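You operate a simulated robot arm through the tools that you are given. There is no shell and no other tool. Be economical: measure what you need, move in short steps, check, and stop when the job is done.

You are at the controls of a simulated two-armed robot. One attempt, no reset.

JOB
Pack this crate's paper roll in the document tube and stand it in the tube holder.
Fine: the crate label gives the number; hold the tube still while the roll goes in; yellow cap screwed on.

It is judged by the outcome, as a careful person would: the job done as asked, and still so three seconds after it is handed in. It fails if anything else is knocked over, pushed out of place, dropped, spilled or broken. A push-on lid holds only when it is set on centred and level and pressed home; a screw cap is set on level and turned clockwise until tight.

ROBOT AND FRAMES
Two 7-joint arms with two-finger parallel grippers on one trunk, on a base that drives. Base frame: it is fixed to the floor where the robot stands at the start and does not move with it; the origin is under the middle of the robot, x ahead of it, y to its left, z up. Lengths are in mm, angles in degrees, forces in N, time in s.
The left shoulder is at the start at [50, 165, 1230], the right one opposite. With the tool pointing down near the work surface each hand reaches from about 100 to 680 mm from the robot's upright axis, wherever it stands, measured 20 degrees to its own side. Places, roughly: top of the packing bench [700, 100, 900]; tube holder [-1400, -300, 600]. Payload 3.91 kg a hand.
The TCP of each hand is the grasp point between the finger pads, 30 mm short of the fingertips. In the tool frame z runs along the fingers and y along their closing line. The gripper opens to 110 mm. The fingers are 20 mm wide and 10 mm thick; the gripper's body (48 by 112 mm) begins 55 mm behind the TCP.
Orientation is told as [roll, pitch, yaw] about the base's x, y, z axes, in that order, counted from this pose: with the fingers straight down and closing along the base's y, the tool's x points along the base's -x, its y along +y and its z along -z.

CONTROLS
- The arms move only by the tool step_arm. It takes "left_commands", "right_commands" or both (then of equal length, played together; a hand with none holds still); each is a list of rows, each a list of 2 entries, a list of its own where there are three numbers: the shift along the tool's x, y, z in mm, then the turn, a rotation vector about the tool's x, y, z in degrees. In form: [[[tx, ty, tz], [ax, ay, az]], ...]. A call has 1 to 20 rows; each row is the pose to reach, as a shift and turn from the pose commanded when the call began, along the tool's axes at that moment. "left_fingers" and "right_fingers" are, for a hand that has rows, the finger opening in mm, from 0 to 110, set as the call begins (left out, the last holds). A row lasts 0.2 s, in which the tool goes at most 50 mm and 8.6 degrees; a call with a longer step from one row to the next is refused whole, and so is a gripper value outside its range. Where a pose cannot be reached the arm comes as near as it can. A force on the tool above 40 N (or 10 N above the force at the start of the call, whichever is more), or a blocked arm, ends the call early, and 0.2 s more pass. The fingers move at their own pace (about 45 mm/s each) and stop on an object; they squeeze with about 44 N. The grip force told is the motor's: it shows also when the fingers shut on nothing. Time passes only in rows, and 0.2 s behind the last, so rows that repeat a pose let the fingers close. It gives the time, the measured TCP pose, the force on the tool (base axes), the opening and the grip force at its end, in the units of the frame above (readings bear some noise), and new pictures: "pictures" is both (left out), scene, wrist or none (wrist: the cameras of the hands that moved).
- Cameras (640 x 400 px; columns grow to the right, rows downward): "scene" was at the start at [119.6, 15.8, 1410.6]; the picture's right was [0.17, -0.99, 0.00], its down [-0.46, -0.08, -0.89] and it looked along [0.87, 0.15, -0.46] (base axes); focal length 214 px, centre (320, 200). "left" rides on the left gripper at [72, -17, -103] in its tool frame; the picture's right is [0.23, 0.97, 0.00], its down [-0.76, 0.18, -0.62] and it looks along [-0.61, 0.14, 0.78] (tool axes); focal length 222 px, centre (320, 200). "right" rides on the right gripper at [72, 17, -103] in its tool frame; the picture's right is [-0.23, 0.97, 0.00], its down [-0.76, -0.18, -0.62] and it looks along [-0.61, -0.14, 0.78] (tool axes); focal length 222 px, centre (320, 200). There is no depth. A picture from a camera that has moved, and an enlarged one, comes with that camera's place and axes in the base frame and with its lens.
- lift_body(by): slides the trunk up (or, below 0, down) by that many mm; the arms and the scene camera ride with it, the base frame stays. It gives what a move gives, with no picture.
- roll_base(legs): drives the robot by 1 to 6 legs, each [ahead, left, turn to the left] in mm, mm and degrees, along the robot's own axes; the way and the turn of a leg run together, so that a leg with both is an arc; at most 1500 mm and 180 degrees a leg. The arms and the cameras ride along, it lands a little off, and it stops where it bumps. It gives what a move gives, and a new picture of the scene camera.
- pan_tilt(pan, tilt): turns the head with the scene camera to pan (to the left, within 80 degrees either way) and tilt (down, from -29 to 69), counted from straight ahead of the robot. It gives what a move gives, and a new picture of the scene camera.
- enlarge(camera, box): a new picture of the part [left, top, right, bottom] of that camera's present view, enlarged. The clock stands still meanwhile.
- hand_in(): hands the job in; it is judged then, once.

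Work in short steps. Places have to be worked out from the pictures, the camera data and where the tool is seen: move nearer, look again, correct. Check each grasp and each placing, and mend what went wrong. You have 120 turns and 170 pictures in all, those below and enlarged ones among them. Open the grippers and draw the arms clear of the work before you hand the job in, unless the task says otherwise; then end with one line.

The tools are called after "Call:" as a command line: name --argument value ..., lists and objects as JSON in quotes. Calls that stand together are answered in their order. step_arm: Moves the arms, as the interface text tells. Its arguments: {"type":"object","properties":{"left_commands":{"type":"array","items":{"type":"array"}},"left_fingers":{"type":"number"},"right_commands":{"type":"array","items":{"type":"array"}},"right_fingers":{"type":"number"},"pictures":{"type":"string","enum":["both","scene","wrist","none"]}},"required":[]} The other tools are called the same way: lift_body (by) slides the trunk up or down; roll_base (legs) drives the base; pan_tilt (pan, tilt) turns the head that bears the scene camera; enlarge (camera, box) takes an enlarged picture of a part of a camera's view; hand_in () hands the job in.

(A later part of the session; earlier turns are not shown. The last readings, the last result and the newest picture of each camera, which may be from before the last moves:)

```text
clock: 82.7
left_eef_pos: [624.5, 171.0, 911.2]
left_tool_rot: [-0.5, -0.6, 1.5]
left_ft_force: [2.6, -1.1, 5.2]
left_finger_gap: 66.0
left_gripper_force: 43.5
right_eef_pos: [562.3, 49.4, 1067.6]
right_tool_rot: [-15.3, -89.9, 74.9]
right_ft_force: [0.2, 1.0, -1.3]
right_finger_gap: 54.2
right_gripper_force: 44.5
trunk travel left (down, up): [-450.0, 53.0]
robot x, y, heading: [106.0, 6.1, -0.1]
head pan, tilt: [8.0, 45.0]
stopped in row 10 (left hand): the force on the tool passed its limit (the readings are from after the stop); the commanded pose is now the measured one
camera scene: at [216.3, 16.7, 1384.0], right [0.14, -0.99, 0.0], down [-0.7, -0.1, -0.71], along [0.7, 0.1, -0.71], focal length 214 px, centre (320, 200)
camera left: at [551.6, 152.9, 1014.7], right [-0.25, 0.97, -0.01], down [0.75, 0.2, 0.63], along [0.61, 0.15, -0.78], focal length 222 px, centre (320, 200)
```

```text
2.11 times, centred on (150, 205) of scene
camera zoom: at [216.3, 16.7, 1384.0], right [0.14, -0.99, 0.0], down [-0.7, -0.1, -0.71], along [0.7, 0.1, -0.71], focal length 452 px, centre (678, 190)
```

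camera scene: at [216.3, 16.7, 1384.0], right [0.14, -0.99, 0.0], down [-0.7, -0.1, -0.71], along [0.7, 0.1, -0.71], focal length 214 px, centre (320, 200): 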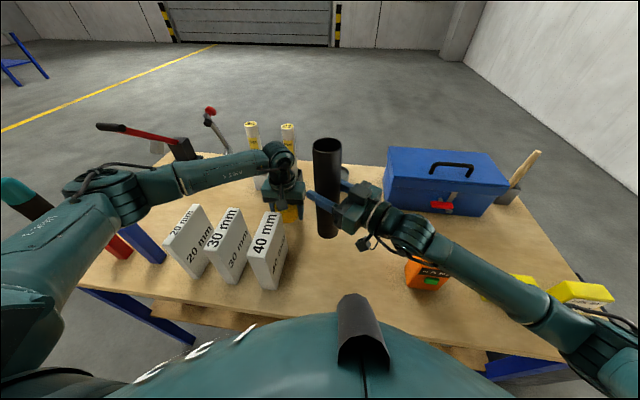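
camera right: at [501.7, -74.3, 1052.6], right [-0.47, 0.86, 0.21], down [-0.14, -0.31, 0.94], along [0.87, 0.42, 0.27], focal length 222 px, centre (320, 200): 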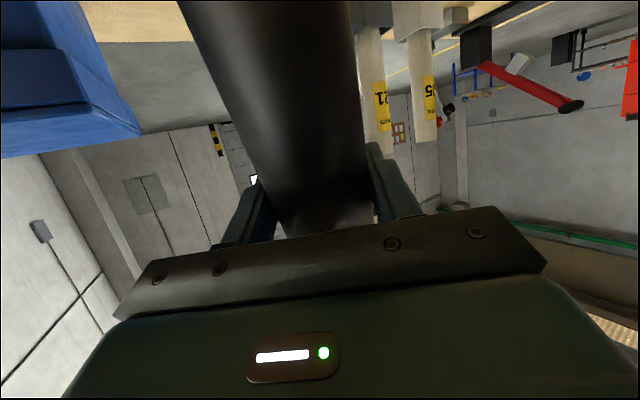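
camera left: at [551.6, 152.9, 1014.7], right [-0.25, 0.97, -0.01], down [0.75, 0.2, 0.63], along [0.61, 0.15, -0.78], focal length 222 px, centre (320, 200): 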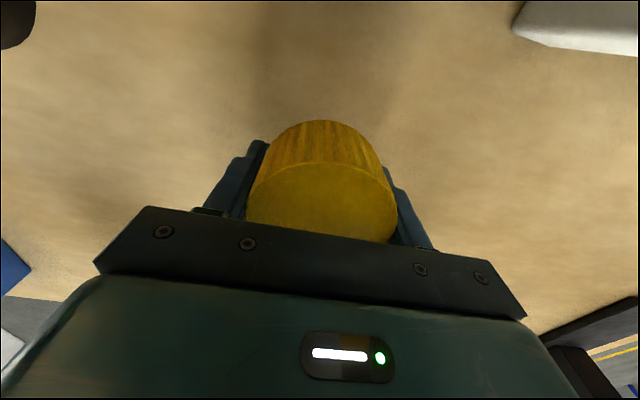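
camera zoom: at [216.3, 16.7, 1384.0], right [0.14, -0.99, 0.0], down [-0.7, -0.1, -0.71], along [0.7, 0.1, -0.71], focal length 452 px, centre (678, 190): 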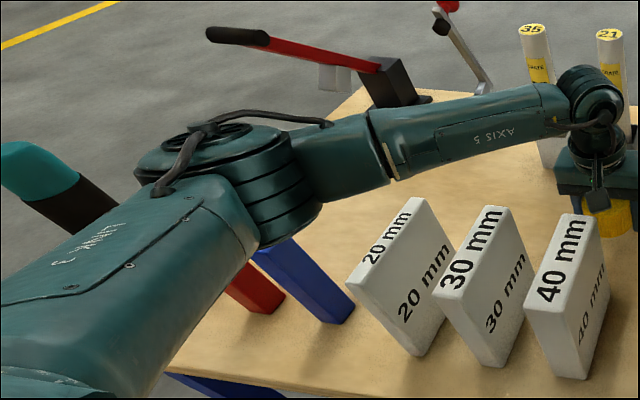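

The picture puts the cap's bottom on the bench at about (630,173), so the cap is just taller than I assumed, and the bars and blocks are unmoved. I release the cap and rise.

Call:
step_arm --left_commands '[[[0, 0, 0], [0, 0, 0]], [[0, 0, 0], [0, 0, 0]], [[0, 0, 0], [0, 0, 0]], [[0, 0, -30], [0, 0, 0]], [[0, 0, -75], [0, 0, 0]], [[0, 0, -120], [0, 0, 0]], [[0, 0, -165], [0, 0, 0]], [[0, 0, -210], [0, 0, 0]], [[0, 0, -250], [0, 0, 0]]]' --left_fingers 90

```text
clock: 84.7
left_eef_pos: [620.0, 173.4, 1160.1]
left_tool_rot: [-0.5, -0.6, 1.4]
left_ft_force: [-0.6, -0.8, -0.2]
left_finger_gap: 90.1
left_gripper_force: 0.1
right_eef_pos: [560.4, 48.5, 1069.2]
right_tool_rot: [-56.3, -89.7, 115.7]
right_ft_force: [0.4, 0.7, -1.8]
right_finger_gap: 53.8
right_gripper_force: 44.0
trunk travel left (down, up): [-450.0, 53.0]
robot x, y, heading: [105.3, 3.6, -0.0]
head pan, tilt: [8.0, 45.0]
camera scene: at [215.6, 16.3, 1384.2], right [0.14, -0.99, 0.0], down [-0.7, -0.1, -0.71], along [0.7, 0.1, -0.71], focal length 214 px, centre (320, 200)
camera left: at [547.4, 155.4, 1264.1], right [-0.25, 0.97, -0.01], down [0.75, 0.2, 0.63], along [0.61, 0.15, -0.78], focal length 222 px, centre (320, 200)
```

scene: 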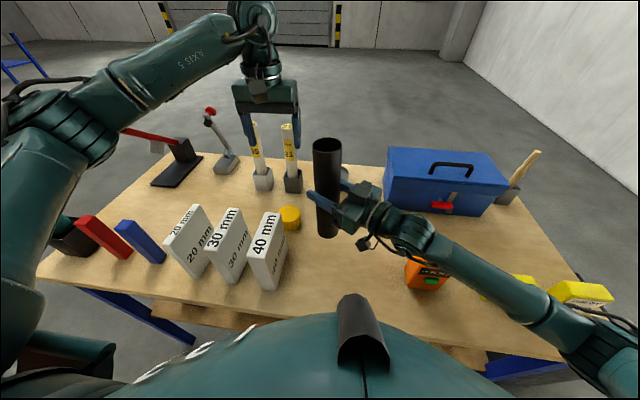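
left: 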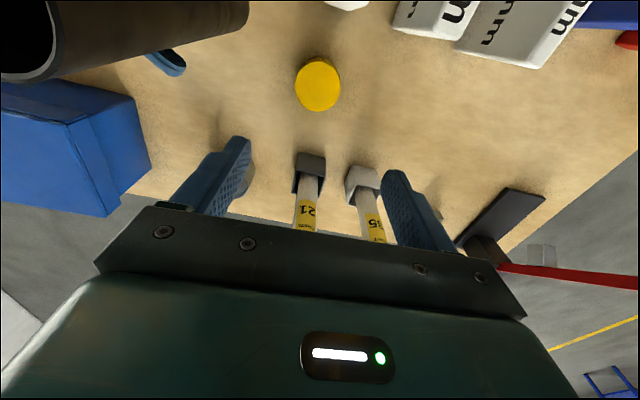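

The cap stands safely. I measure roll 21 again from this viewpoint.

Call:
enlarge --camera "scene" --box '[230, 100, 350, 200]'

```text
4.00 times, centred on (290, 150) of scene
camera zoom: at [215.6, 16.3, 1384.2], right [0.14, -0.99, 0.0], down [-0.7, -0.1, -0.71], along [0.7, 0.1, -0.71], focal length 858 px, centre (440, 400)
```

zoom: 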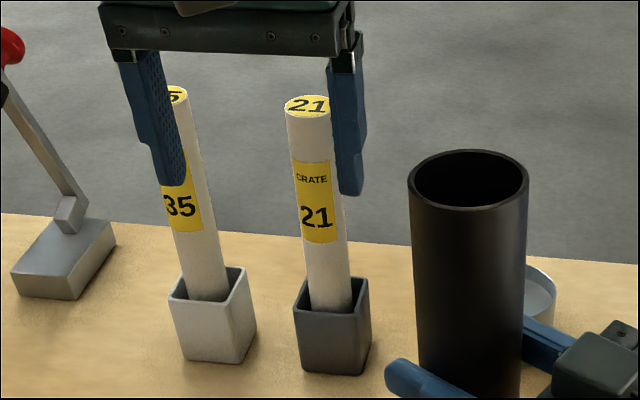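

Roll 21 stands at (780,194), top z 1099, about 35 mm thick. I move the left hand above it, tilted 30° forward for reach, open to 75.

Call:
step_arm --left_commands '[[[-32, 3.4, -10], [0, -6, 0]], [[-64, 6.7, -20], [0, -12, 0]], [[-96, 10, -20], [0, -18, 0]], [[-128, 13.4, -20], [0, -24, 0]], [[-160, 16.7, -20], [0.4, -30, 0]]]' --left_fingers 75

```text
clock: 85.9
left_eef_pos: [780.9, 192.7, 1180.9]
left_tool_rot: [-1.0, -30.6, 1.8]
left_ft_force: [-0.1, -0.2, -0.5]
left_finger_gap: 74.9
left_gripper_force: 0.1
right_eef_pos: [561.1, 48.4, 1067.8]
right_tool_rot: [-44.0, -89.7, 103.5]
right_ft_force: [0.3, -0.4, -2.0]
right_finger_gap: 54.0
right_gripper_force: 44.2
trunk travel left (down, up): [-450.0, 53.0]
robot x, y, heading: [106.7, 4.2, -0.0]
head pan, tilt: [8.0, 45.0]
camera scene: at [216.2, 16.5, 1384.2], right [0.14, -0.99, 0.0], down [-0.7, -0.1, -0.71], along [0.7, 0.1, -0.71], focal length 214 px, centre (320, 200)
camera left: at [666.6, 174.3, 1233.4], right [-0.22, 0.97, -0.13], down [0.33, 0.2, 0.92], along [0.92, 0.16, -0.37], focal length 222 px, centre (320, 200)
```

scene: 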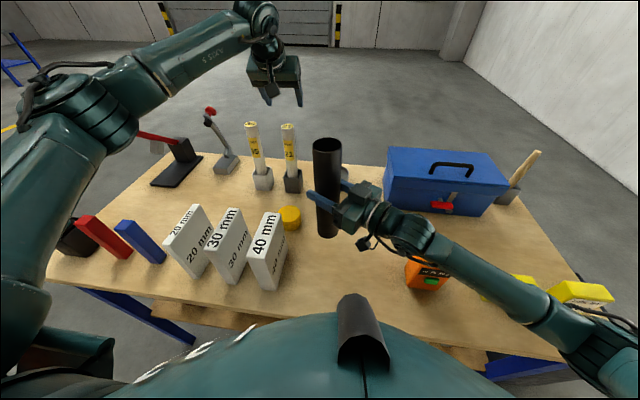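
left: 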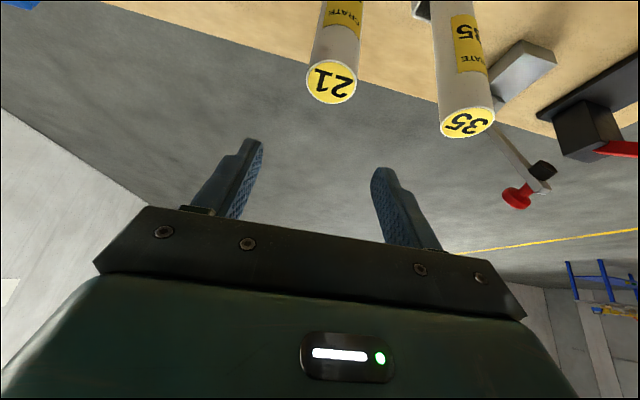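

Wrist view confirms roll 21's top at (780,191). I descend vertically 98 mm around it.

Call:
step_arm --left_commands '[[[12.5, 0.2, 21.1], [0, 0, 0]], [[25, 0.4, 42.2], [0, 0, 0]], [[37.4, 0.5, 63.3], [0, 0, 0]], [[49.9, 0.7, 84.4], [0, 0, 0]]]'

```text
clock: 86.9
left_eef_pos: [780.7, 191.3, 1083.9]
left_tool_rot: [-1.0, -30.5, 1.9]
left_ft_force: [0.5, 0.2, -0.5]
left_finger_gap: 75.0
left_gripper_force: 0.1
right_eef_pos: [561.3, 49.2, 1067.9]
right_tool_rot: [-47.5, -89.8, 107.1]
right_ft_force: [-0.6, -0.9, -1.9]
right_finger_gap: 54.3
right_gripper_force: 44.1
trunk travel left (down, up): [-450.0, 53.0]
robot x, y, heading: [107.6, 4.3, 0.2]
head pan, tilt: [8.0, 45.0]
camera scene: at [216.1, 16.6, 1384.2], right [0.14, -0.99, 0.0], down [-0.7, -0.1, -0.71], along [0.7, 0.1, -0.71], focal length 214 px, centre (320, 200)
camera left: at [666.6, 173.8, 1136.3], right [-0.22, 0.97, -0.13], down [0.34, 0.2, 0.92], along [0.92, 0.16, -0.37], focal length 222 px, centre (320, 200)
```

scene: 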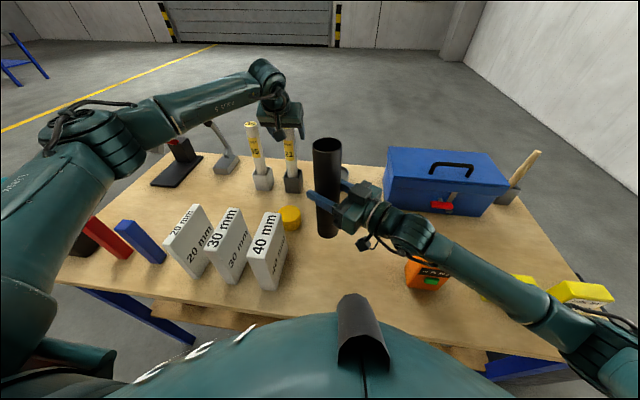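
left: 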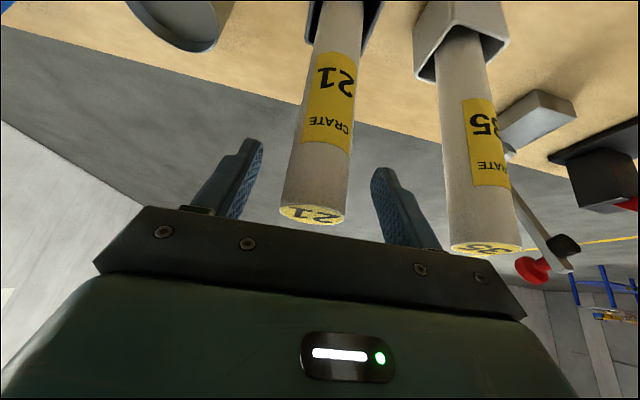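

Roll 21 is between the fingers, near its top. I close and lift a little slowly.

Call:
step_arm --left_commands '[[[0, 0, 0], [0, 0, 0]], [[0, 0, 0], [0, 0, 0]], [[0, 0, 0], [0, 0, 0]], [[0, 0, 0], [0, 0, 0]], [[-2.5, 0, -4.3], [0, 0, 0]], [[-6, 0, -10.3], [0, 0, 0]], [[-12, 0, -20.6], [0, 0, 0]], [[-18, 0, -31], [0, 0, 0]]]' --left_fingers 0

```text
clock: 88.7
left_eef_pos: [781.0, 193.0, 1120.0]
left_tool_rot: [-1.1, -30.4, 1.8]
left_ft_force: [0.1, 0.1, -1.2]
left_finger_gap: 34.6
left_gripper_force: 44.1
right_eef_pos: [560.9, 47.9, 1068.3]
right_tool_rot: [-51.1, -89.9, 110.6]
right_ft_force: [0.1, -0.7, -0.7]
right_finger_gap: 54.2
right_gripper_force: 44.4
trunk travel left (down, up): [-450.0, 53.0]
robot x, y, heading: [106.1, 6.6, -0.2]
head pan, tilt: [8.0, 45.0]
camera scene: at [215.9, 16.5, 1384.2], right [0.14, -0.99, 0.0], down [-0.7, -0.1, -0.71], along [0.7, 0.1, -0.71], focal length 214 px, centre (320, 200)
camera left: at [665.9, 174.4, 1173.2], right [-0.22, 0.97, -0.13], down [0.34, 0.2, 0.92], along [0.92, 0.16, -0.37], focal length 222 px, centre (320, 200)
```

scene: 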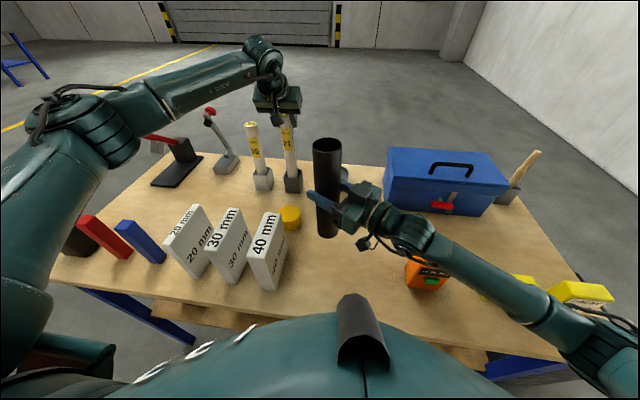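
left: 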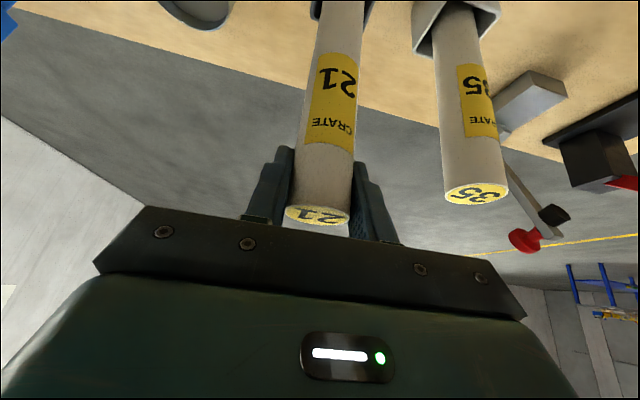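

Roll held (34.6 mm). I lift it out of the stand and up to z≈1405 so its lower end clears the tube's rim.

Call:
step_arm --left_commands '[[[-17.8, -0.7, -30], [0, 0, 0]], [[-35.6, -1.3, -60], [0, 0, 0]], [[-53.4, -2, -90], [0, 0, 0]], [[-71.3, -2.7, -120.5], [0, 0, 0]], [[-61.6, -2.9, -160], [0, 0, 0]], [[-52, -3, -199], [0, 0, 0]], [[-42.3, -3.2, -238.5], [0, 0, 0]], [[-32.6, -3.4, -278], [0, 0, 0]], [[-22.9, -3.6, -317], [0, 0, 0]]]'

```text
clock: 90.7
left_eef_pos: [638.5, 191.6, 1404.8]
left_tool_rot: [-1.0, -30.5, 1.8]
left_ft_force: [0.0, 0.1, -0.9]
left_finger_gap: 35.0
left_gripper_force: 44.2
right_eef_pos: [560.5, 48.0, 1068.0]
right_tool_rot: [-62.4, -89.8, 122.1]
right_ft_force: [0.3, 0.6, -1.3]
right_finger_gap: 54.4
right_gripper_force: 43.7
trunk travel left (down, up): [-450.0, 53.0]
robot x, y, heading: [105.1, 5.7, 0.1]
head pan, tilt: [8.0, 45.0]
camera scene: at [215.1, 16.4, 1384.3], right [0.14, -0.99, 0.0], down [-0.7, -0.1, -0.71], along [0.7, 0.1, -0.71], focal length 214 px, centre (320, 200)
camera left: at [523.6, 172.6, 1458.2], right [-0.22, 0.97, -0.13], down [0.34, 0.2, 0.92], along [0.92, 0.16, -0.37], focal length 222 px, centre (320, 200)
```

scene: 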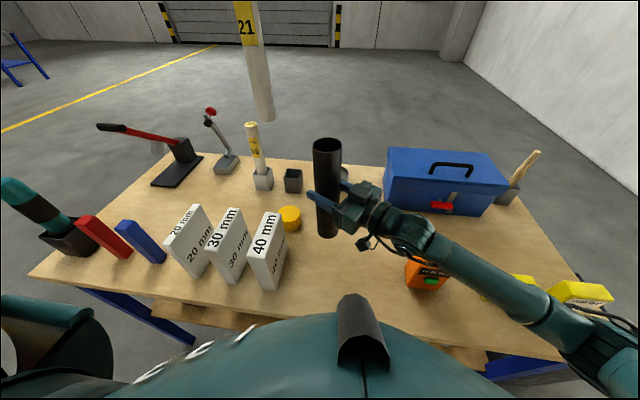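
left: 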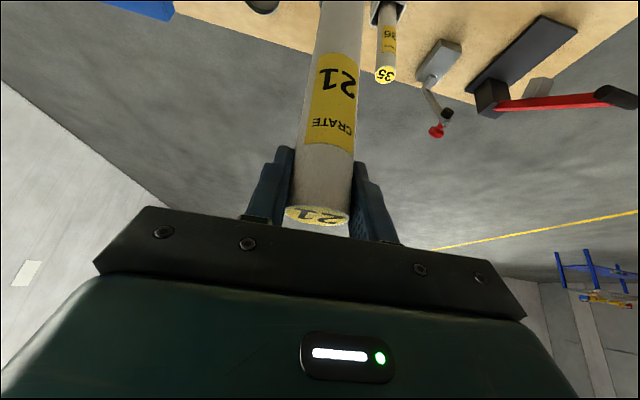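

The roll's lower end is at z≈1185, about 220 mm below the TCP. I raise a bit and carry it over the tube's mouth, and tilt the head to see the whole.

Call:
step_arm --left_commands '[[[-8.6, -0.3, -14.6], [0, 0, 0]], [[8.8, -34.9, -25.5], [0, 0, 0]], [[26.2, -69.5, -36.4], [0, 0, 0]], [[43.7, -104.1, -47.2], [0, 0, 0]], [[61.1, -138.7, -58.1], [0, 0, 0]]]' --pictures "none"

Call:
pan_tilt --pan 8 --tilt 25

```text
clock: 91.9
left_eef_pos: [558.4, 51.0, 1425.5]
left_tool_rot: [-1.1, -30.5, 1.8]
left_ft_force: [-0.2, -0.7, -0.8]
left_finger_gap: 34.6
left_gripper_force: 43.7
right_eef_pos: [559.8, 46.6, 1068.8]
right_tool_rot: [-64.1, -89.8, 123.7]
right_ft_force: [0.2, -0.8, -1.5]
right_finger_gap: 54.0
right_gripper_force: 43.5
trunk travel left (down, up): [-450.0, 53.0]
robot x, y, heading: [103.9, 6.7, -0.2]
head pan, tilt: [8.0, 45.0]
```

```text
clock: 92.7
left_eef_pos: [560.7, 51.3, 1424.4]
left_tool_rot: [-1.0, -30.5, 1.9]
left_ft_force: [-0.1, -0.8, -0.6]
left_finger_gap: 34.8
left_gripper_force: 43.8
right_eef_pos: [561.6, 48.7, 1068.1]
right_tool_rot: [-50.5, -89.7, 110.0]
right_ft_force: [0.2, 1.3, -0.4]
right_finger_gap: 54.1
right_gripper_force: 43.6
trunk travel left (down, up): [-450.0, 53.0]
robot x, y, heading: [107.5, 8.4, 0.0]
head pan, tilt: [8.0, 25.0]
camera scene: at [226.6, 17.9, 1414.7], right [0.14, -0.99, 0.0], down [-0.42, -0.06, -0.91], along [0.9, 0.13, -0.42], focal length 214 px, centre (320, 200)
```

scene: 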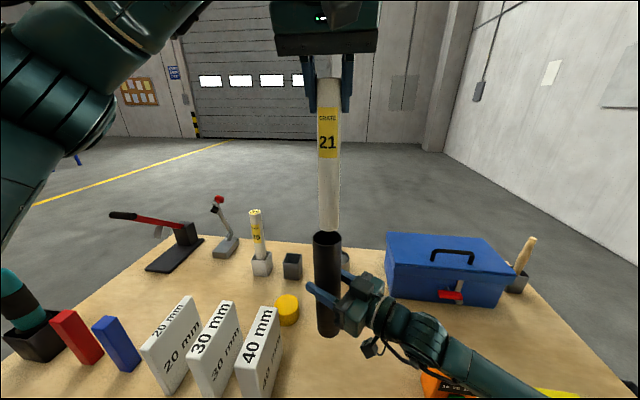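

Call:
enlarge --camera "scene" --box '[260, 170, 390, 270]'

Call:
enlarge --camera "scene" --box '[270, 60, 390, 340]'

```text
4.00 times, centred on (325, 220) of scene
camera zoom: at [226.6, 17.9, 1414.7], right [0.14, -0.99, 0.0], down [-0.42, -0.06, -0.91], along [0.9, 0.13, -0.42], focal length 858 px, centre (300, 120)
```

zoom: 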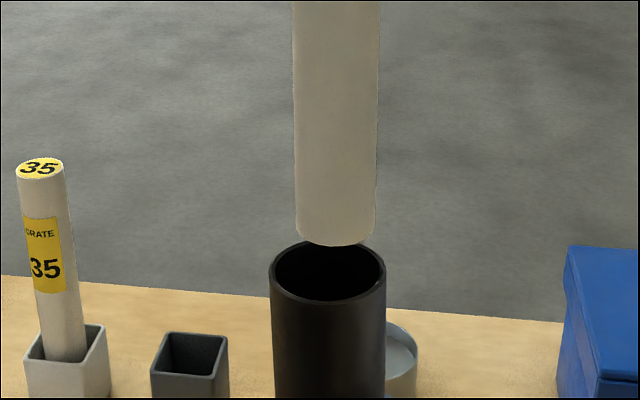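

```text
1.43 times, centred on (330, 200) of scene
camera zoom: at [226.6, 17.9, 1414.7], right [0.14, -0.99, 0.0], down [-0.42, -0.06, -0.91], along [0.9, 0.13, -0.42], focal length 306 px, centre (306, 200)
```

zoom: 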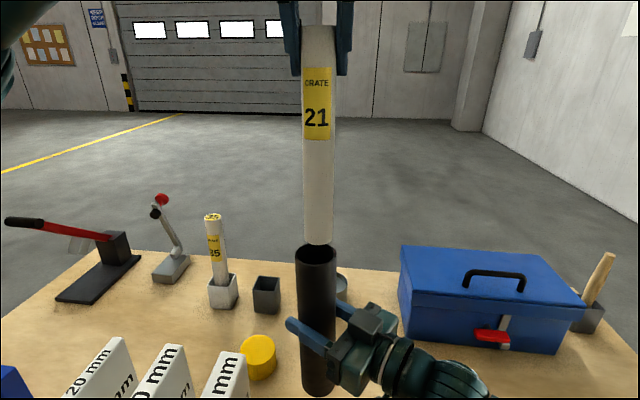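

The roll is about 3.5 mm to the right of the tube's centre and they lean alike. I shift +3.5 mm in y and +1.5 in x, then lower 45 mm slowly and watch the force.

Call:
step_arm --left_commands '[[[-1.4, 3.5, 0.9], [0, 0, 0]], [[-1.4, 3.5, 0.9], [0, 0, 0]], [[3.7, 3.6, 9.5], [0, 0, 0]], [[8.8, 3.8, 18.1], [0, 0, 0]], [[13.8, 4, 26.7], [0, 0, 0]], [[18.9, 4.1, 35.3], [0, 0, 0]], [[21.5, 4.2, 39.6], [0, 0, 0]]]' --pictures "none"

Call:
enlarge --camera "scene" --box '[260, 170, 390, 270]'

```text
clock: 94.3
left_eef_pos: [561.3, 53.8, 1380.0]
left_tool_rot: [-1.0, -30.5, 1.7]
left_ft_force: [-0.3, 0.4, -0.2]
left_finger_gap: 34.7
left_gripper_force: 43.9
right_eef_pos: [561.6, 47.9, 1066.1]
right_tool_rot: [-48.4, -89.8, 108.1]
right_ft_force: [0.8, 0.0, -1.2]
right_finger_gap: 54.3
right_gripper_force: 44.2
trunk travel left (down, up): [-450.0, 53.0]
robot x, y, heading: [102.8, 5.9, 0.0]
head pan, tilt: [8.0, 25.0]
```

```text
4.00 times, centred on (325, 220) of scene
camera zoom: at [226.7, 18.1, 1414.8], right [0.14, -0.99, 0.0], down [-0.42, -0.06, -0.91], along [0.9, 0.13, -0.42], focal length 858 px, centre (300, 120)
```

zoom: 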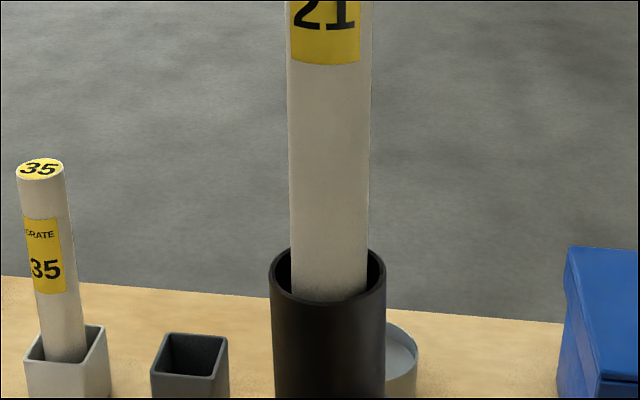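

The roll has entered the tube freely. I lower on to TCP z≈1222, where the fingertips stay above the rim.

Call:
step_arm --left_commands '[[[9.5, 0.3, 17], [0, 0, 0]], [[19.6, 0.6, 34], [0, 0, 0]], [[29.8, 0.9, 51], [0, 0, 0]], [[40, 1.2, 68], [0, 0, 0]], [[50, 1.5, 85], [0, 0, 0]], [[60, 1.8, 102], [0, 0, 0]], [[70, 2.1, 119], [0, 0, 0]], [[80.3, 2.4, 136], [0, 0, 0]]]' --pictures "none"

Call:
enlarge --camera "scene" --box '[260, 150, 390, 250]'

```text
clock: 96.1
left_eef_pos: [559.7, 53.9, 1222.9]
left_tool_rot: [-1.1, -30.6, 1.9]
left_ft_force: [-0.2, 0.2, -0.1]
left_finger_gap: 34.6
left_gripper_force: 43.6
right_eef_pos: [561.5, 47.7, 1068.4]
right_tool_rot: [-46.9, -89.8, 106.5]
right_ft_force: [-0.6, -1.3, -2.1]
right_finger_gap: 54.2
right_gripper_force: 44.6
trunk travel left (down, up): [-450.0, 53.0]
robot x, y, heading: [105.6, 4.1, 0.1]
head pan, tilt: [8.0, 25.0]
```

```text
4.00 times, centred on (325, 200) of scene
camera zoom: at [226.8, 18.1, 1414.8], right [0.14, -0.99, 0.0], down [-0.42, -0.06, -0.91], along [0.9, 0.13, -0.42], focal length 858 px, centre (300, 200)
```

zoom: 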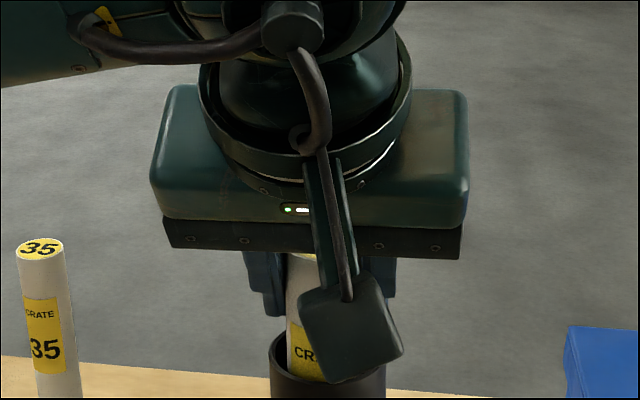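

No contact forces. I lower 6 mm more and open; the roll slides the short rest of the way down the tube.

Call:
step_arm --left_commands '[[[3, 0, 5.2], [0, 0, 0]], [[3, 0, 5.2], [0, 0, 0]]]' --pictures "none"

Call:
step_arm --left_commands '[[[0, 0, 0], [0, 0, 0]], [[0, 0, 0], [0, 0, 0]], [[0, 0, 0], [0, 0, 0]]]' --left_fingers 60 --pictures "wrist"

```text
clock: 96.7
left_eef_pos: [560.1, 54.2, 1216.4]
left_tool_rot: [-0.9, -30.5, 1.9]
left_ft_force: [0.6, -0.3, -0.2]
left_finger_gap: 34.7
left_gripper_force: 44.0
right_eef_pos: [560.8, 48.4, 1068.4]
right_tool_rot: [-50.5, -89.9, 110.3]
right_ft_force: [-0.5, 0.6, -1.6]
right_finger_gap: 53.9
right_gripper_force: 43.6
trunk travel left (down, up): [-450.0, 53.0]
robot x, y, heading: [103.0, 5.5, -0.2]
head pan, tilt: [8.0, 25.0]
```

```text
clock: 97.5
left_eef_pos: [560.4, 52.8, 1216.3]
left_tool_rot: [-1.1, -30.5, 1.8]
left_ft_force: [0.4, 0.4, 0.6]
left_finger_gap: 60.1
left_gripper_force: 0.0
right_eef_pos: [560.2, 47.3, 1068.3]
right_tool_rot: [-49.8, -89.8, 109.2]
right_ft_force: [-0.7, -0.7, -1.7]
right_finger_gap: 54.4
right_gripper_force: 43.7
trunk travel left (down, up): [-450.0, 53.0]
robot x, y, heading: [104.0, 6.5, -0.1]
head pan, tilt: [8.0, 25.0]
camera left: at [446.6, 35.1, 1269.7], right [-0.22, 0.97, -0.13], down [0.34, 0.2, 0.92], along [0.92, 0.16, -0.37], focal length 222 px, centre (320, 200)
```

left: 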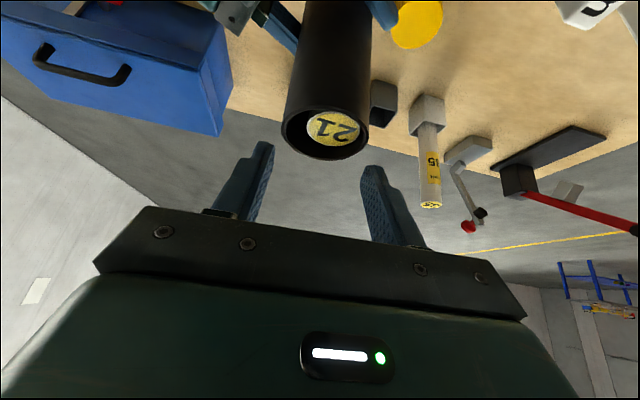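

Roll 21 is fully inside, its top just below the rim. Now I raise the left hand, straighten it and go above the cap.

Call:
step_arm --left_commands '[[[-15, -0.4, -26], [0, 0, 0]], [[-30.5, -0.9, -51.7], [0, 0, 0]], [[-36, 22, -35], [0.2, 6, 0]], [[-42, 46, -18], [0.4, 12, 0]], [[-47, 69, -1.5], [0.6, 18, 0]], [[-53, 93, 15], [0.8, 24, 0]], [[-58.6, 116, 31.9], [1, 30.5, 0]]]' --left_fingers 100

```text
clock: 99.1
left_eef_pos: [625.3, 171.5, 1217.6]
left_tool_rot: [-1.9, 0.2, 1.0]
left_ft_force: [0.2, 0.5, -0.4]
left_finger_gap: 99.8
left_gripper_force: 0.0
right_eef_pos: [561.0, 49.7, 1067.1]
right_tool_rot: [-39.1, -89.9, 98.7]
right_ft_force: [-0.6, -0.2, -1.8]
right_finger_gap: 54.5
right_gripper_force: 44.3
trunk travel left (down, up): [-450.0, 53.0]
robot x, y, heading: [103.3, 6.7, 0.3]
head pan, tilt: [8.0, 25.0]
camera scene: at [227.2, 18.4, 1414.7], right [0.14, -0.99, 0.0], down [-0.42, -0.06, -0.91], along [0.9, 0.13, -0.42], focal length 214 px, centre (320, 200)
camera left: at [553.4, 157.2, 1320.8], right [-0.24, 0.97, -0.03], down [0.76, 0.21, 0.62], along [0.6, 0.13, -0.79], focal length 222 px, centre (320, 200)
```

scene: 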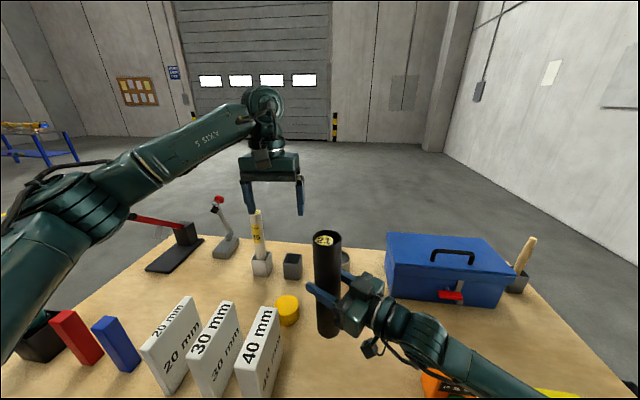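
left: 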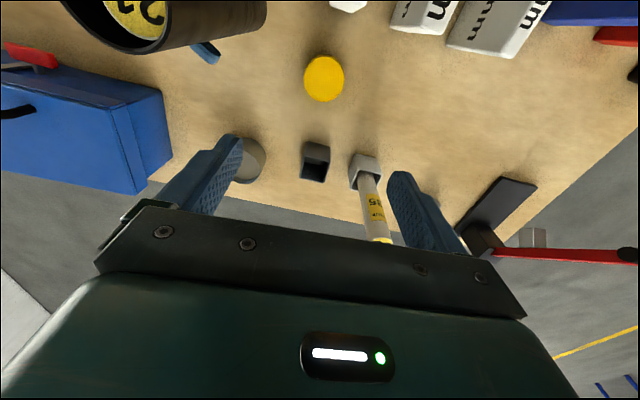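

The cap's centre is at about (618.5,169.5). I straighten the hand and descend to z≈1000 for a closer look.

Call:
step_arm --left_commands '[[[2, -1, 44], [-0.5, 0, 0]], [[4, -2, 88], [-1, 0, 0]], [[6, -2, 132], [-1.9, -0.2, 0]], [[6.3, -2, 176], [-1.9, -0.2, 0]], [[6.3, -2, 217], [-1.9, -0.2, 0]]]' --pictures "wrist"

```text
clock: 100.3
left_eef_pos: [618.0, 162.7, 998.9]
left_tool_rot: [0.0, -0.3, 1.1]
left_ft_force: [-0.1, 0.7, 0.7]
left_finger_gap: 100.3
left_gripper_force: 0.1
right_eef_pos: [561.6, 48.8, 1067.2]
right_tool_rot: [-43.4, -89.9, 103.0]
right_ft_force: [-1.2, -0.5, -2.3]
right_finger_gap: 54.2
right_gripper_force: 44.3
trunk travel left (down, up): [-450.0, 53.0]
robot x, y, heading: [108.2, 9.1, -0.2]
head pan, tilt: [8.0, 25.0]
camera left: at [546.8, 144.9, 1103.7], right [-0.24, 0.97, 0.0], down [0.76, 0.19, 0.63], along [0.61, 0.15, -0.78], focal length 222 px, centre (320, 200)
```

left: 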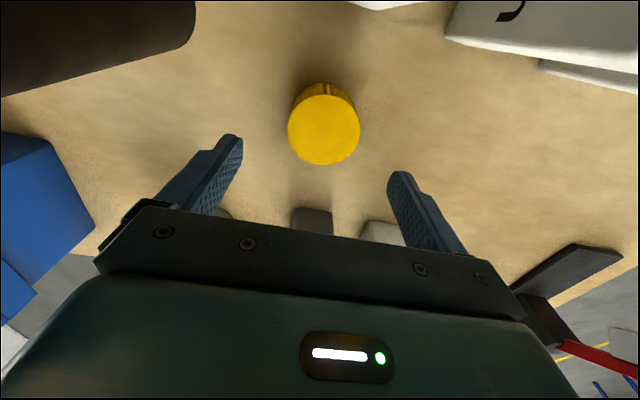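

Cap centre is (619,165.5), top about 910. I descend to TCP 894 around it for a good deep grip.

Call:
step_arm --left_commands '[[[-1, 2.6, 35], [0, 0.3, 0]], [[-1, 2.6, 70], [0, 0.3, 0]], [[-1, 2.6, 92], [0, 0.3, 0]], [[-1, 2.6, 104], [0, 0.3, 0]]]' --pictures "wrist"

```text
clock: 101.3
left_eef_pos: [626.6, 163.7, 907.0]
left_tool_rot: [-0.7, -0.6, 1.3]
left_ft_force: [0.1, -0.5, 0.2]
left_finger_gap: 100.2
left_gripper_force: 0.2
right_eef_pos: [562.1, 49.2, 1066.3]
right_tool_rot: [-9.1, -89.7, 68.7]
right_ft_force: [0.2, -0.6, -1.6]
right_finger_gap: 54.2
right_gripper_force: 43.6
trunk travel left (down, up): [-450.0, 53.0]
robot x, y, heading: [103.9, 4.5, 0.1]
head pan, tilt: [8.0, 25.0]
stopped in row 4 (left hand): the force on the tool passed its limit (the readings are from after the stop); the commanded pose is now the measured one
camera left: at [552.6, 146.4, 1009.6], right [-0.25, 0.97, -0.01], down [0.75, 0.2, 0.63], along [0.61, 0.15, -0.78], focal length 222 px, centre (320, 200)
```

left: 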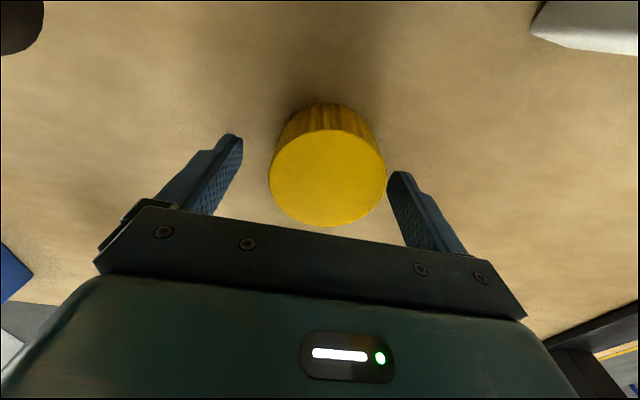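

It stopped at 907 without the fingers touching the cap, so something else on the arm is in contact, perhaps the elbow. I look left at once.

Call:
pan_tilt --pan 45 --tilt 45

```text
clock: 102.4
left_eef_pos: [624.3, 164.1, 906.2]
left_tool_rot: [-0.5, -0.7, 1.3]
left_ft_force: [-0.4, -0.6, -0.8]
left_finger_gap: 100.0
left_gripper_force: 0.0
right_eef_pos: [562.3, 49.8, 1067.6]
right_tool_rot: [-46.9, -89.9, 106.6]
right_ft_force: [0.1, -0.3, -1.6]
right_finger_gap: 54.3
right_gripper_force: 43.8
trunk travel left (down, up): [-450.0, 53.0]
robot x, y, heading: [107.1, 4.2, -0.3]
head pan, tilt: [45.0, 45.0]
camera scene: at [193.0, 62.7, 1384.3], right [0.71, -0.71, 0.0], down [-0.5, -0.5, -0.71], along [0.5, 0.5, -0.71], focal length 214 px, centre (320, 200)
```

scene: 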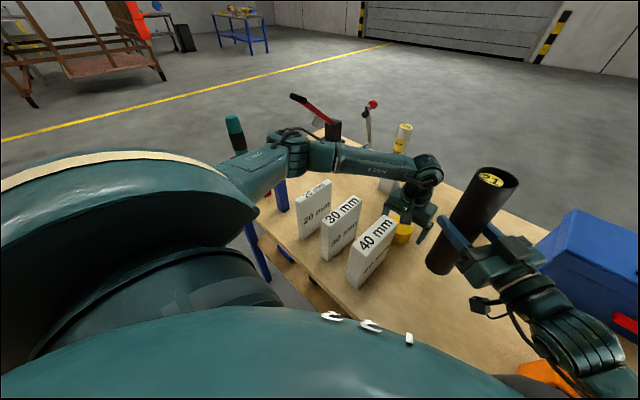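

Call:
enlarge --camera "scene" --box '[210, 80, 430, 270]'

```text
2.11 times, centred on (320, 175) of scene
camera zoom: at [193.0, 62.7, 1384.3], right [0.71, -0.71, 0.0], down [-0.5, -0.5, -0.71], along [0.5, 0.5, -0.71], focal length 452 px, centre (320, 253)
```

zoom: 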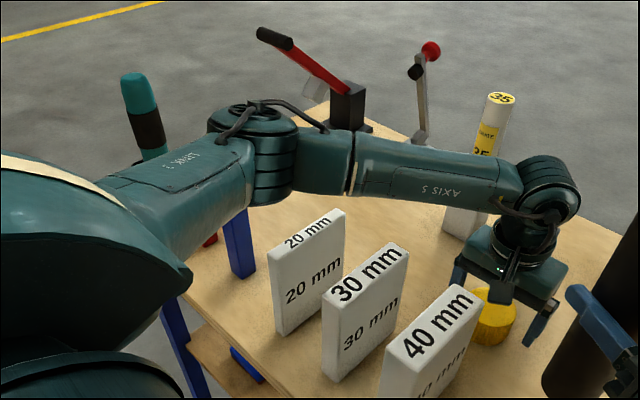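

The elbow hangs right over the blue and red bars, which still stand. I raise the hand, then lift the trunk to its top so the elbow rides higher.

Call:
step_arm --left_commands '[[[0, 0, -25], [0, 0, 0]], [[0, 0, -60], [0, 0, 0]]]' --pictures "none"

Call:
lift_body --by 52

Call:
enlarge --camera "scene" --box '[180, 80, 430, 290]'

```text
clock: 103.0
left_eef_pos: [623.9, 162.7, 967.4]
left_tool_rot: [-0.5, -0.6, 1.2]
left_ft_force: [0.1, -0.1, 0.0]
left_finger_gap: 99.8
left_gripper_force: 0.1
right_eef_pos: [561.4, 48.6, 1068.1]
right_tool_rot: [-50.1, -89.8, 109.7]
right_ft_force: [-0.1, 0.3, -2.8]
right_finger_gap: 54.5
right_gripper_force: 43.7
trunk travel left (down, up): [-450.0, 53.0]
robot x, y, heading: [109.1, 4.0, 0.0]
head pan, tilt: [45.0, 45.0]
```

```text
clock: 103.9
left_eef_pos: [624.2, 163.2, 1018.0]
left_tool_rot: [-0.5, -0.5, 1.2]
left_ft_force: [-0.3, -0.8, -0.5]
left_finger_gap: 100.1
left_gripper_force: 0.1
right_eef_pos: [561.7, 48.8, 1120.4]
right_tool_rot: [-38.7, -89.8, 98.1]
right_ft_force: [-0.3, 0.0, -2.9]
right_finger_gap: 54.2
right_gripper_force: 43.7
trunk travel left (down, up): [-502.0, 1.0]
robot x, y, heading: [103.7, 1.2, 0.1]
head pan, tilt: [45.0, 45.0]
```

```text
1.90 times, centred on (305, 185) of scene
camera zoom: at [193.2, 62.8, 1436.2], right [0.71, -0.71, 0.0], down [-0.5, -0.5, -0.71], along [0.5, 0.5, -0.71], focal length 408 px, centre (349, 229)
```

zoom: 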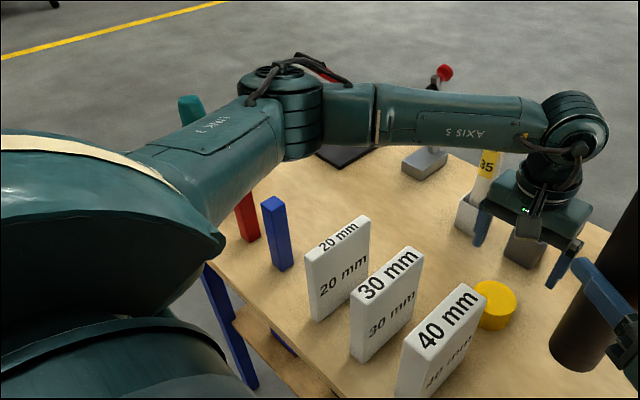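

All bars stand. Now with the elbow higher I descend again to TCP z≈906, centring on the cap at (617,166).

Call:
step_arm --left_commands '[[[8, 3.5, 30], [-0.5, 0.6, 0]], [[8, 3.5, 60], [-0.5, 0.6, 0]], [[8, 3.5, 85], [-0.5, 0.6, 0]], [[8, 3.5, 100], [-0.5, 0.6, 0]], [[8, 3.5, 111], [-0.5, 0.6, 0]]]' --pictures "both"

```text
clock: 105.1
left_eef_pos: [618.5, 164.3, 912.4]
left_tool_rot: [-0.2, -0.3, 1.3]
left_ft_force: [10.5, 1.0, 25.2]
left_finger_gap: 99.8
left_gripper_force: 0.0
right_eef_pos: [560.9, 48.0, 1120.6]
right_tool_rot: [-59.1, -89.7, 118.8]
right_ft_force: [-0.2, 0.0, -2.8]
right_finger_gap: 54.5
right_gripper_force: 44.5
trunk travel left (down, up): [-502.0, 1.0]
robot x, y, heading: [103.1, 2.4, 0.2]
head pan, tilt: [45.0, 45.0]
camera scene: at [192.3, 62.0, 1436.9], right [0.71, -0.71, 0.0], down [-0.5, -0.5, -0.71], along [0.5, 0.5, -0.71], focal length 214 px, centre (320, 200)
camera left: at [546.9, 147.3, 1016.0], right [-0.25, 0.97, -0.01], down [0.75, 0.2, 0.63], along [0.61, 0.15, -0.78], focal length 222 px, centre (320, 200)
```

scene: 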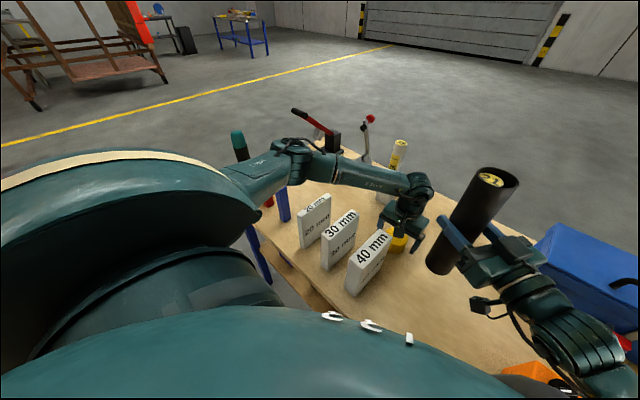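
left: 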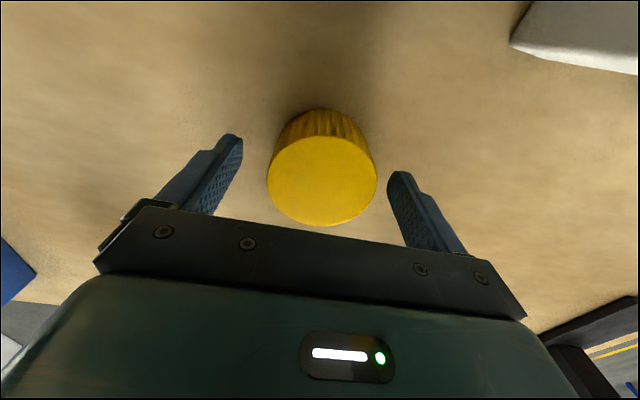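

There is a steady contact force (10, 1, 25) N with 6 mm still to go. I look closely at the elbow and the hand before doing anything.

Call:
enlarge --camera "scene" --box '[220, 110, 340, 230]'

Call:
enlarge --camera "scene" --box '[330, 160, 450, 300]'

```text
3.33 times, centred on (280, 170) of scene
camera zoom: at [192.3, 62.0, 1436.9], right [0.71, -0.71, 0.0], down [-0.5, -0.5, -0.71], along [0.5, 0.5, -0.71], focal length 715 px, centre (453, 300)
```

zoom: 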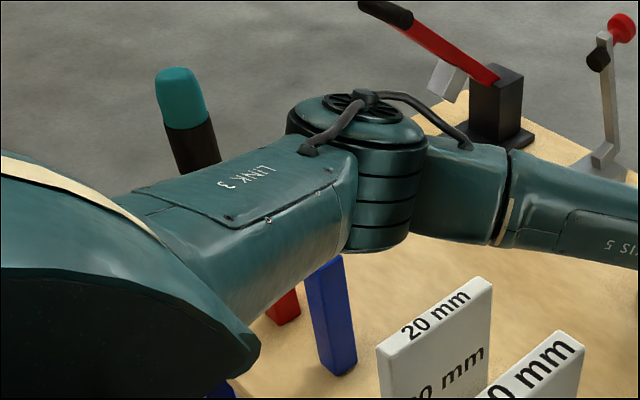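

```text
2.86 times, centred on (390, 230) of scene
camera zoom: at [192.3, 62.0, 1436.9], right [0.71, -0.71, 0.0], down [-0.5, -0.5, -0.71], along [0.5, 0.5, -0.71], focal length 613 px, centre (120, 114)
```

zoom: 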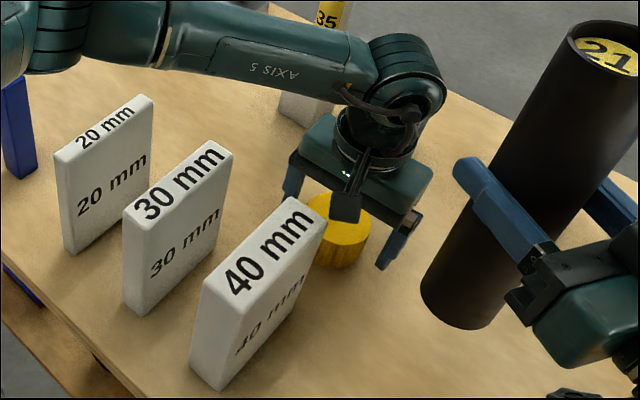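

The left wrist's camera box is resting on the far top corner of the 40 mm block, not the elbow. I rise, turn the hand to yaw -50 so that the camera swings clear, and come down later.

Call:
step_arm --left_commands '[[[0, 0, -25], [0, 0, 0]], [[0, 0, -60], [0, 0, 0]], [[0.8, 1.5, -60], [0, 0, 7]], [[0.8, 1.5, -60], [0, 0, 14]], [[0.8, 1.5, -60], [0, 0, 21]], [[0.8, 1.5, -60], [0, 0, 28]], [[0.8, 1.5, -60], [0, 0, 35]], [[0.8, 1.5, -60], [0, 0, 43]], [[0.8, 1.5, -60], [0, 0, 51]]]'

```text
clock: 107.1
left_eef_pos: [613.0, 169.9, 976.2]
left_tool_rot: [1.4, -1.4, -45.7]
left_ft_force: [-1.2, -0.3, 0.1]
left_finger_gap: 100.3
left_gripper_force: 0.1
left hand out of reach, approached as far as the arm can: row 9
right_eef_pos: [562.3, 48.9, 1120.5]
right_tool_rot: [-46.1, -89.8, 105.7]
right_ft_force: [0.2, 0.1, -2.3]
right_finger_gap: 54.2
right_gripper_force: 44.6
trunk travel left (down, up): [-502.0, 1.0]
robot x, y, heading: [108.1, 6.7, -0.1]
head pan, tilt: [45.0, 45.0]
camera scene: at [192.9, 62.9, 1436.2], right [0.71, -0.71, 0.0], down [-0.5, -0.5, -0.71], along [0.5, 0.5, -0.71], focal length 214 px, centre (320, 200)
camera left: at [547.1, 211.6, 1078.0], right [0.54, 0.84, 0.02], down [0.64, -0.42, 0.65], along [0.55, -0.34, -0.76], focal length 222 px, centre (320, 200)
```

scene: 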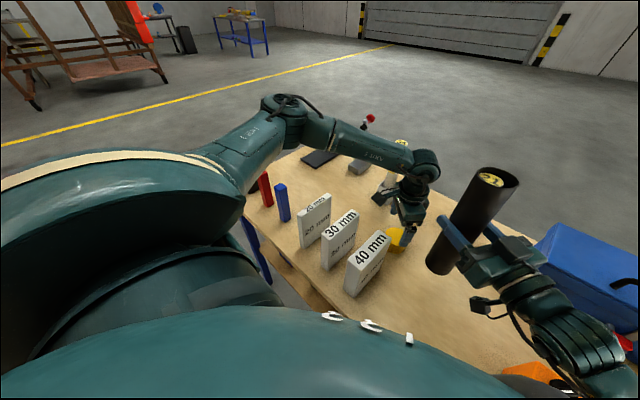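
left: 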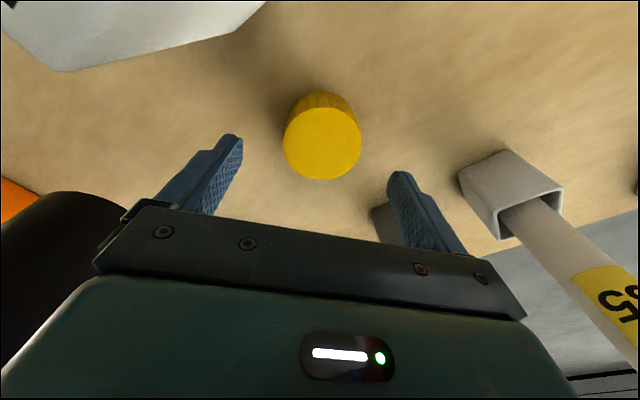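

Yaw is limited at -46 here and the camera would still be near the block. I turn the other way, to yaw ≈+105, where the camera hangs over free bench.

Call:
step_arm --left_commands '[[[-6.2, 0.5, -10], [0, 0, -8]], [[-6.2, 0.5, -20], [0, 0, -16]], [[-6.2, 0.5, -20], [0, 0, -24.5]], [[-6.2, 0.5, -20], [0, 0, -33]], [[-6.2, 0.5, -20], [0, 0, -41.5]], [[-6.2, 0.5, -20], [0, 0, -50]], [[-6.2, 0.5, -20], [0, 0, -58.5]], [[-6.2, 0.5, -20], [0, 0, -67]], [[-6.2, 0.5, -20], [0, 0, -75.5]], [[-6.2, 0.5, -20], [0, 0, -84]], [[-6.2, 0.5, -20], [0, 0, -92.5]], [[-6.2, 0.5, -20], [0, 0, -101]], [[-6.2, 0.5, -20], [0, 0, -109.5]], [[-6.2, 0.5, -20], [0, 0, -118]], [[-6.2, 0.5, -20], [0, 0, -126.5]], [[-6.2, 0.5, -20], [0, 0, -135]], [[-6.2, 0.5, -20], [0, 0, -143.5]], [[-6.2, 0.5, -20], [0, 0, -151]]]' --left_fingers 86

```text
clock: 110.9
left_eef_pos: [616.8, 167.3, 996.1]
left_tool_rot: [-2.0, 0.6, 105.5]
left_ft_force: [0.1, 0.7, -0.3]
left_finger_gap: 86.3
left_gripper_force: 0.0
right_eef_pos: [561.8, 49.0, 1119.7]
right_tool_rot: [-45.1, -89.8, 104.7]
right_ft_force: [0.0, -0.6, -1.9]
right_finger_gap: 54.4
right_gripper_force: 44.0
trunk travel left (down, up): [-502.0, 1.0]
robot x, y, heading: [103.9, 5.2, -0.3]
head pan, tilt: [45.0, 45.0]
camera scene: at [193.0, 62.8, 1436.2], right [0.71, -0.71, 0.0], down [-0.5, -0.5, -0.71], along [0.5, 0.5, -0.71], focal length 214 px, centre (320, 200)
camera left: at [649.5, 102.0, 1101.9], right [-0.88, -0.48, -0.03], down [-0.4, 0.69, 0.61], along [-0.27, 0.55, -0.79], focal length 222 px, centre (320, 200)
```

scene: 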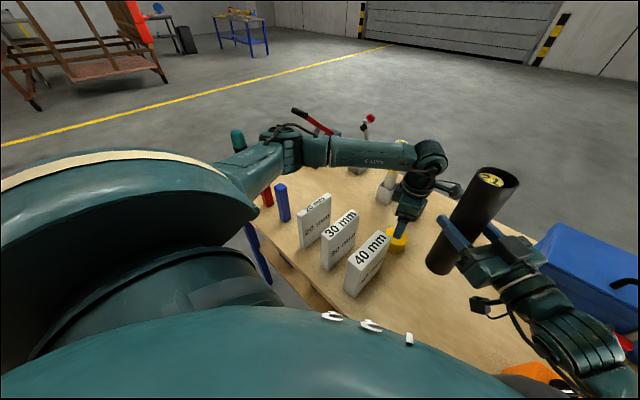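
left: 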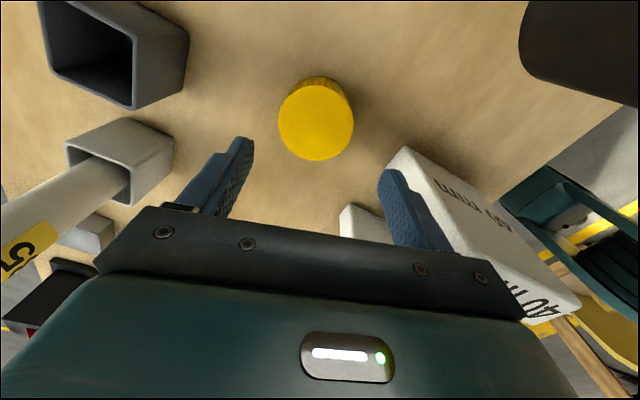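

Intersecting the three wrist views puts the cap at (626.5,167) with its top only at z≈890, so it is about 30 mm tall. I centre there, level the hand and descend to TCP z≈893.

Call:
step_arm --left_commands '[[[1.9, -6.1, 10], [-1, -0.3, 0]], [[1.9, -6.1, 40], [-2, -0.6, 0]], [[1.9, -6.1, 70], [-2, -0.6, 0]], [[1.9, -6.1, 90], [-2, -0.6, 0]], [[1.9, -6.1, 100], [-2, -0.6, 0]], [[1.9, -6.1, 103.5], [-2, -0.6, 0]]]'

```text
clock: 112.3
left_eef_pos: [627.0, 166.3, 893.4]
left_tool_rot: [0.0, -0.1, 105.4]
left_ft_force: [0.2, -0.5, 0.4]
left_finger_gap: 86.1
left_gripper_force: 0.1
right_eef_pos: [562.0, 47.8, 1120.3]
right_tool_rot: [-44.8, -89.8, 104.3]
right_ft_force: [-0.4, -0.2, -2.2]
right_finger_gap: 54.2
right_gripper_force: 43.9
trunk travel left (down, up): [-502.0, 1.0]
robot x, y, heading: [104.9, 5.3, 0.1]
head pan, tilt: [45.0, 45.0]
camera scene: at [193.0, 62.8, 1436.2], right [0.71, -0.71, 0.0], down [-0.5, -0.5, -0.71], along [0.5, 0.5, -0.71], focal length 214 px, centre (320, 200)
camera left: at [663.4, 101.5, 997.2], right [-0.88, -0.48, 0.0], down [-0.37, 0.69, 0.62], along [-0.3, 0.55, -0.78], focal length 222 px, centre (320, 200)
```

scene: 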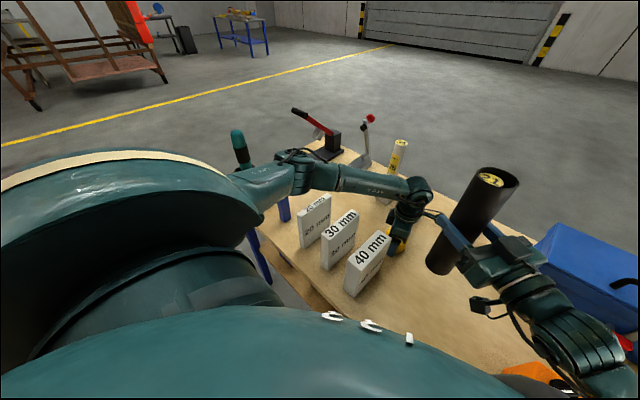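
left: 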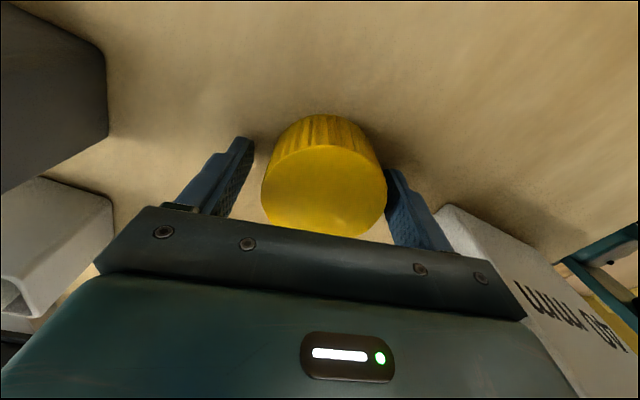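

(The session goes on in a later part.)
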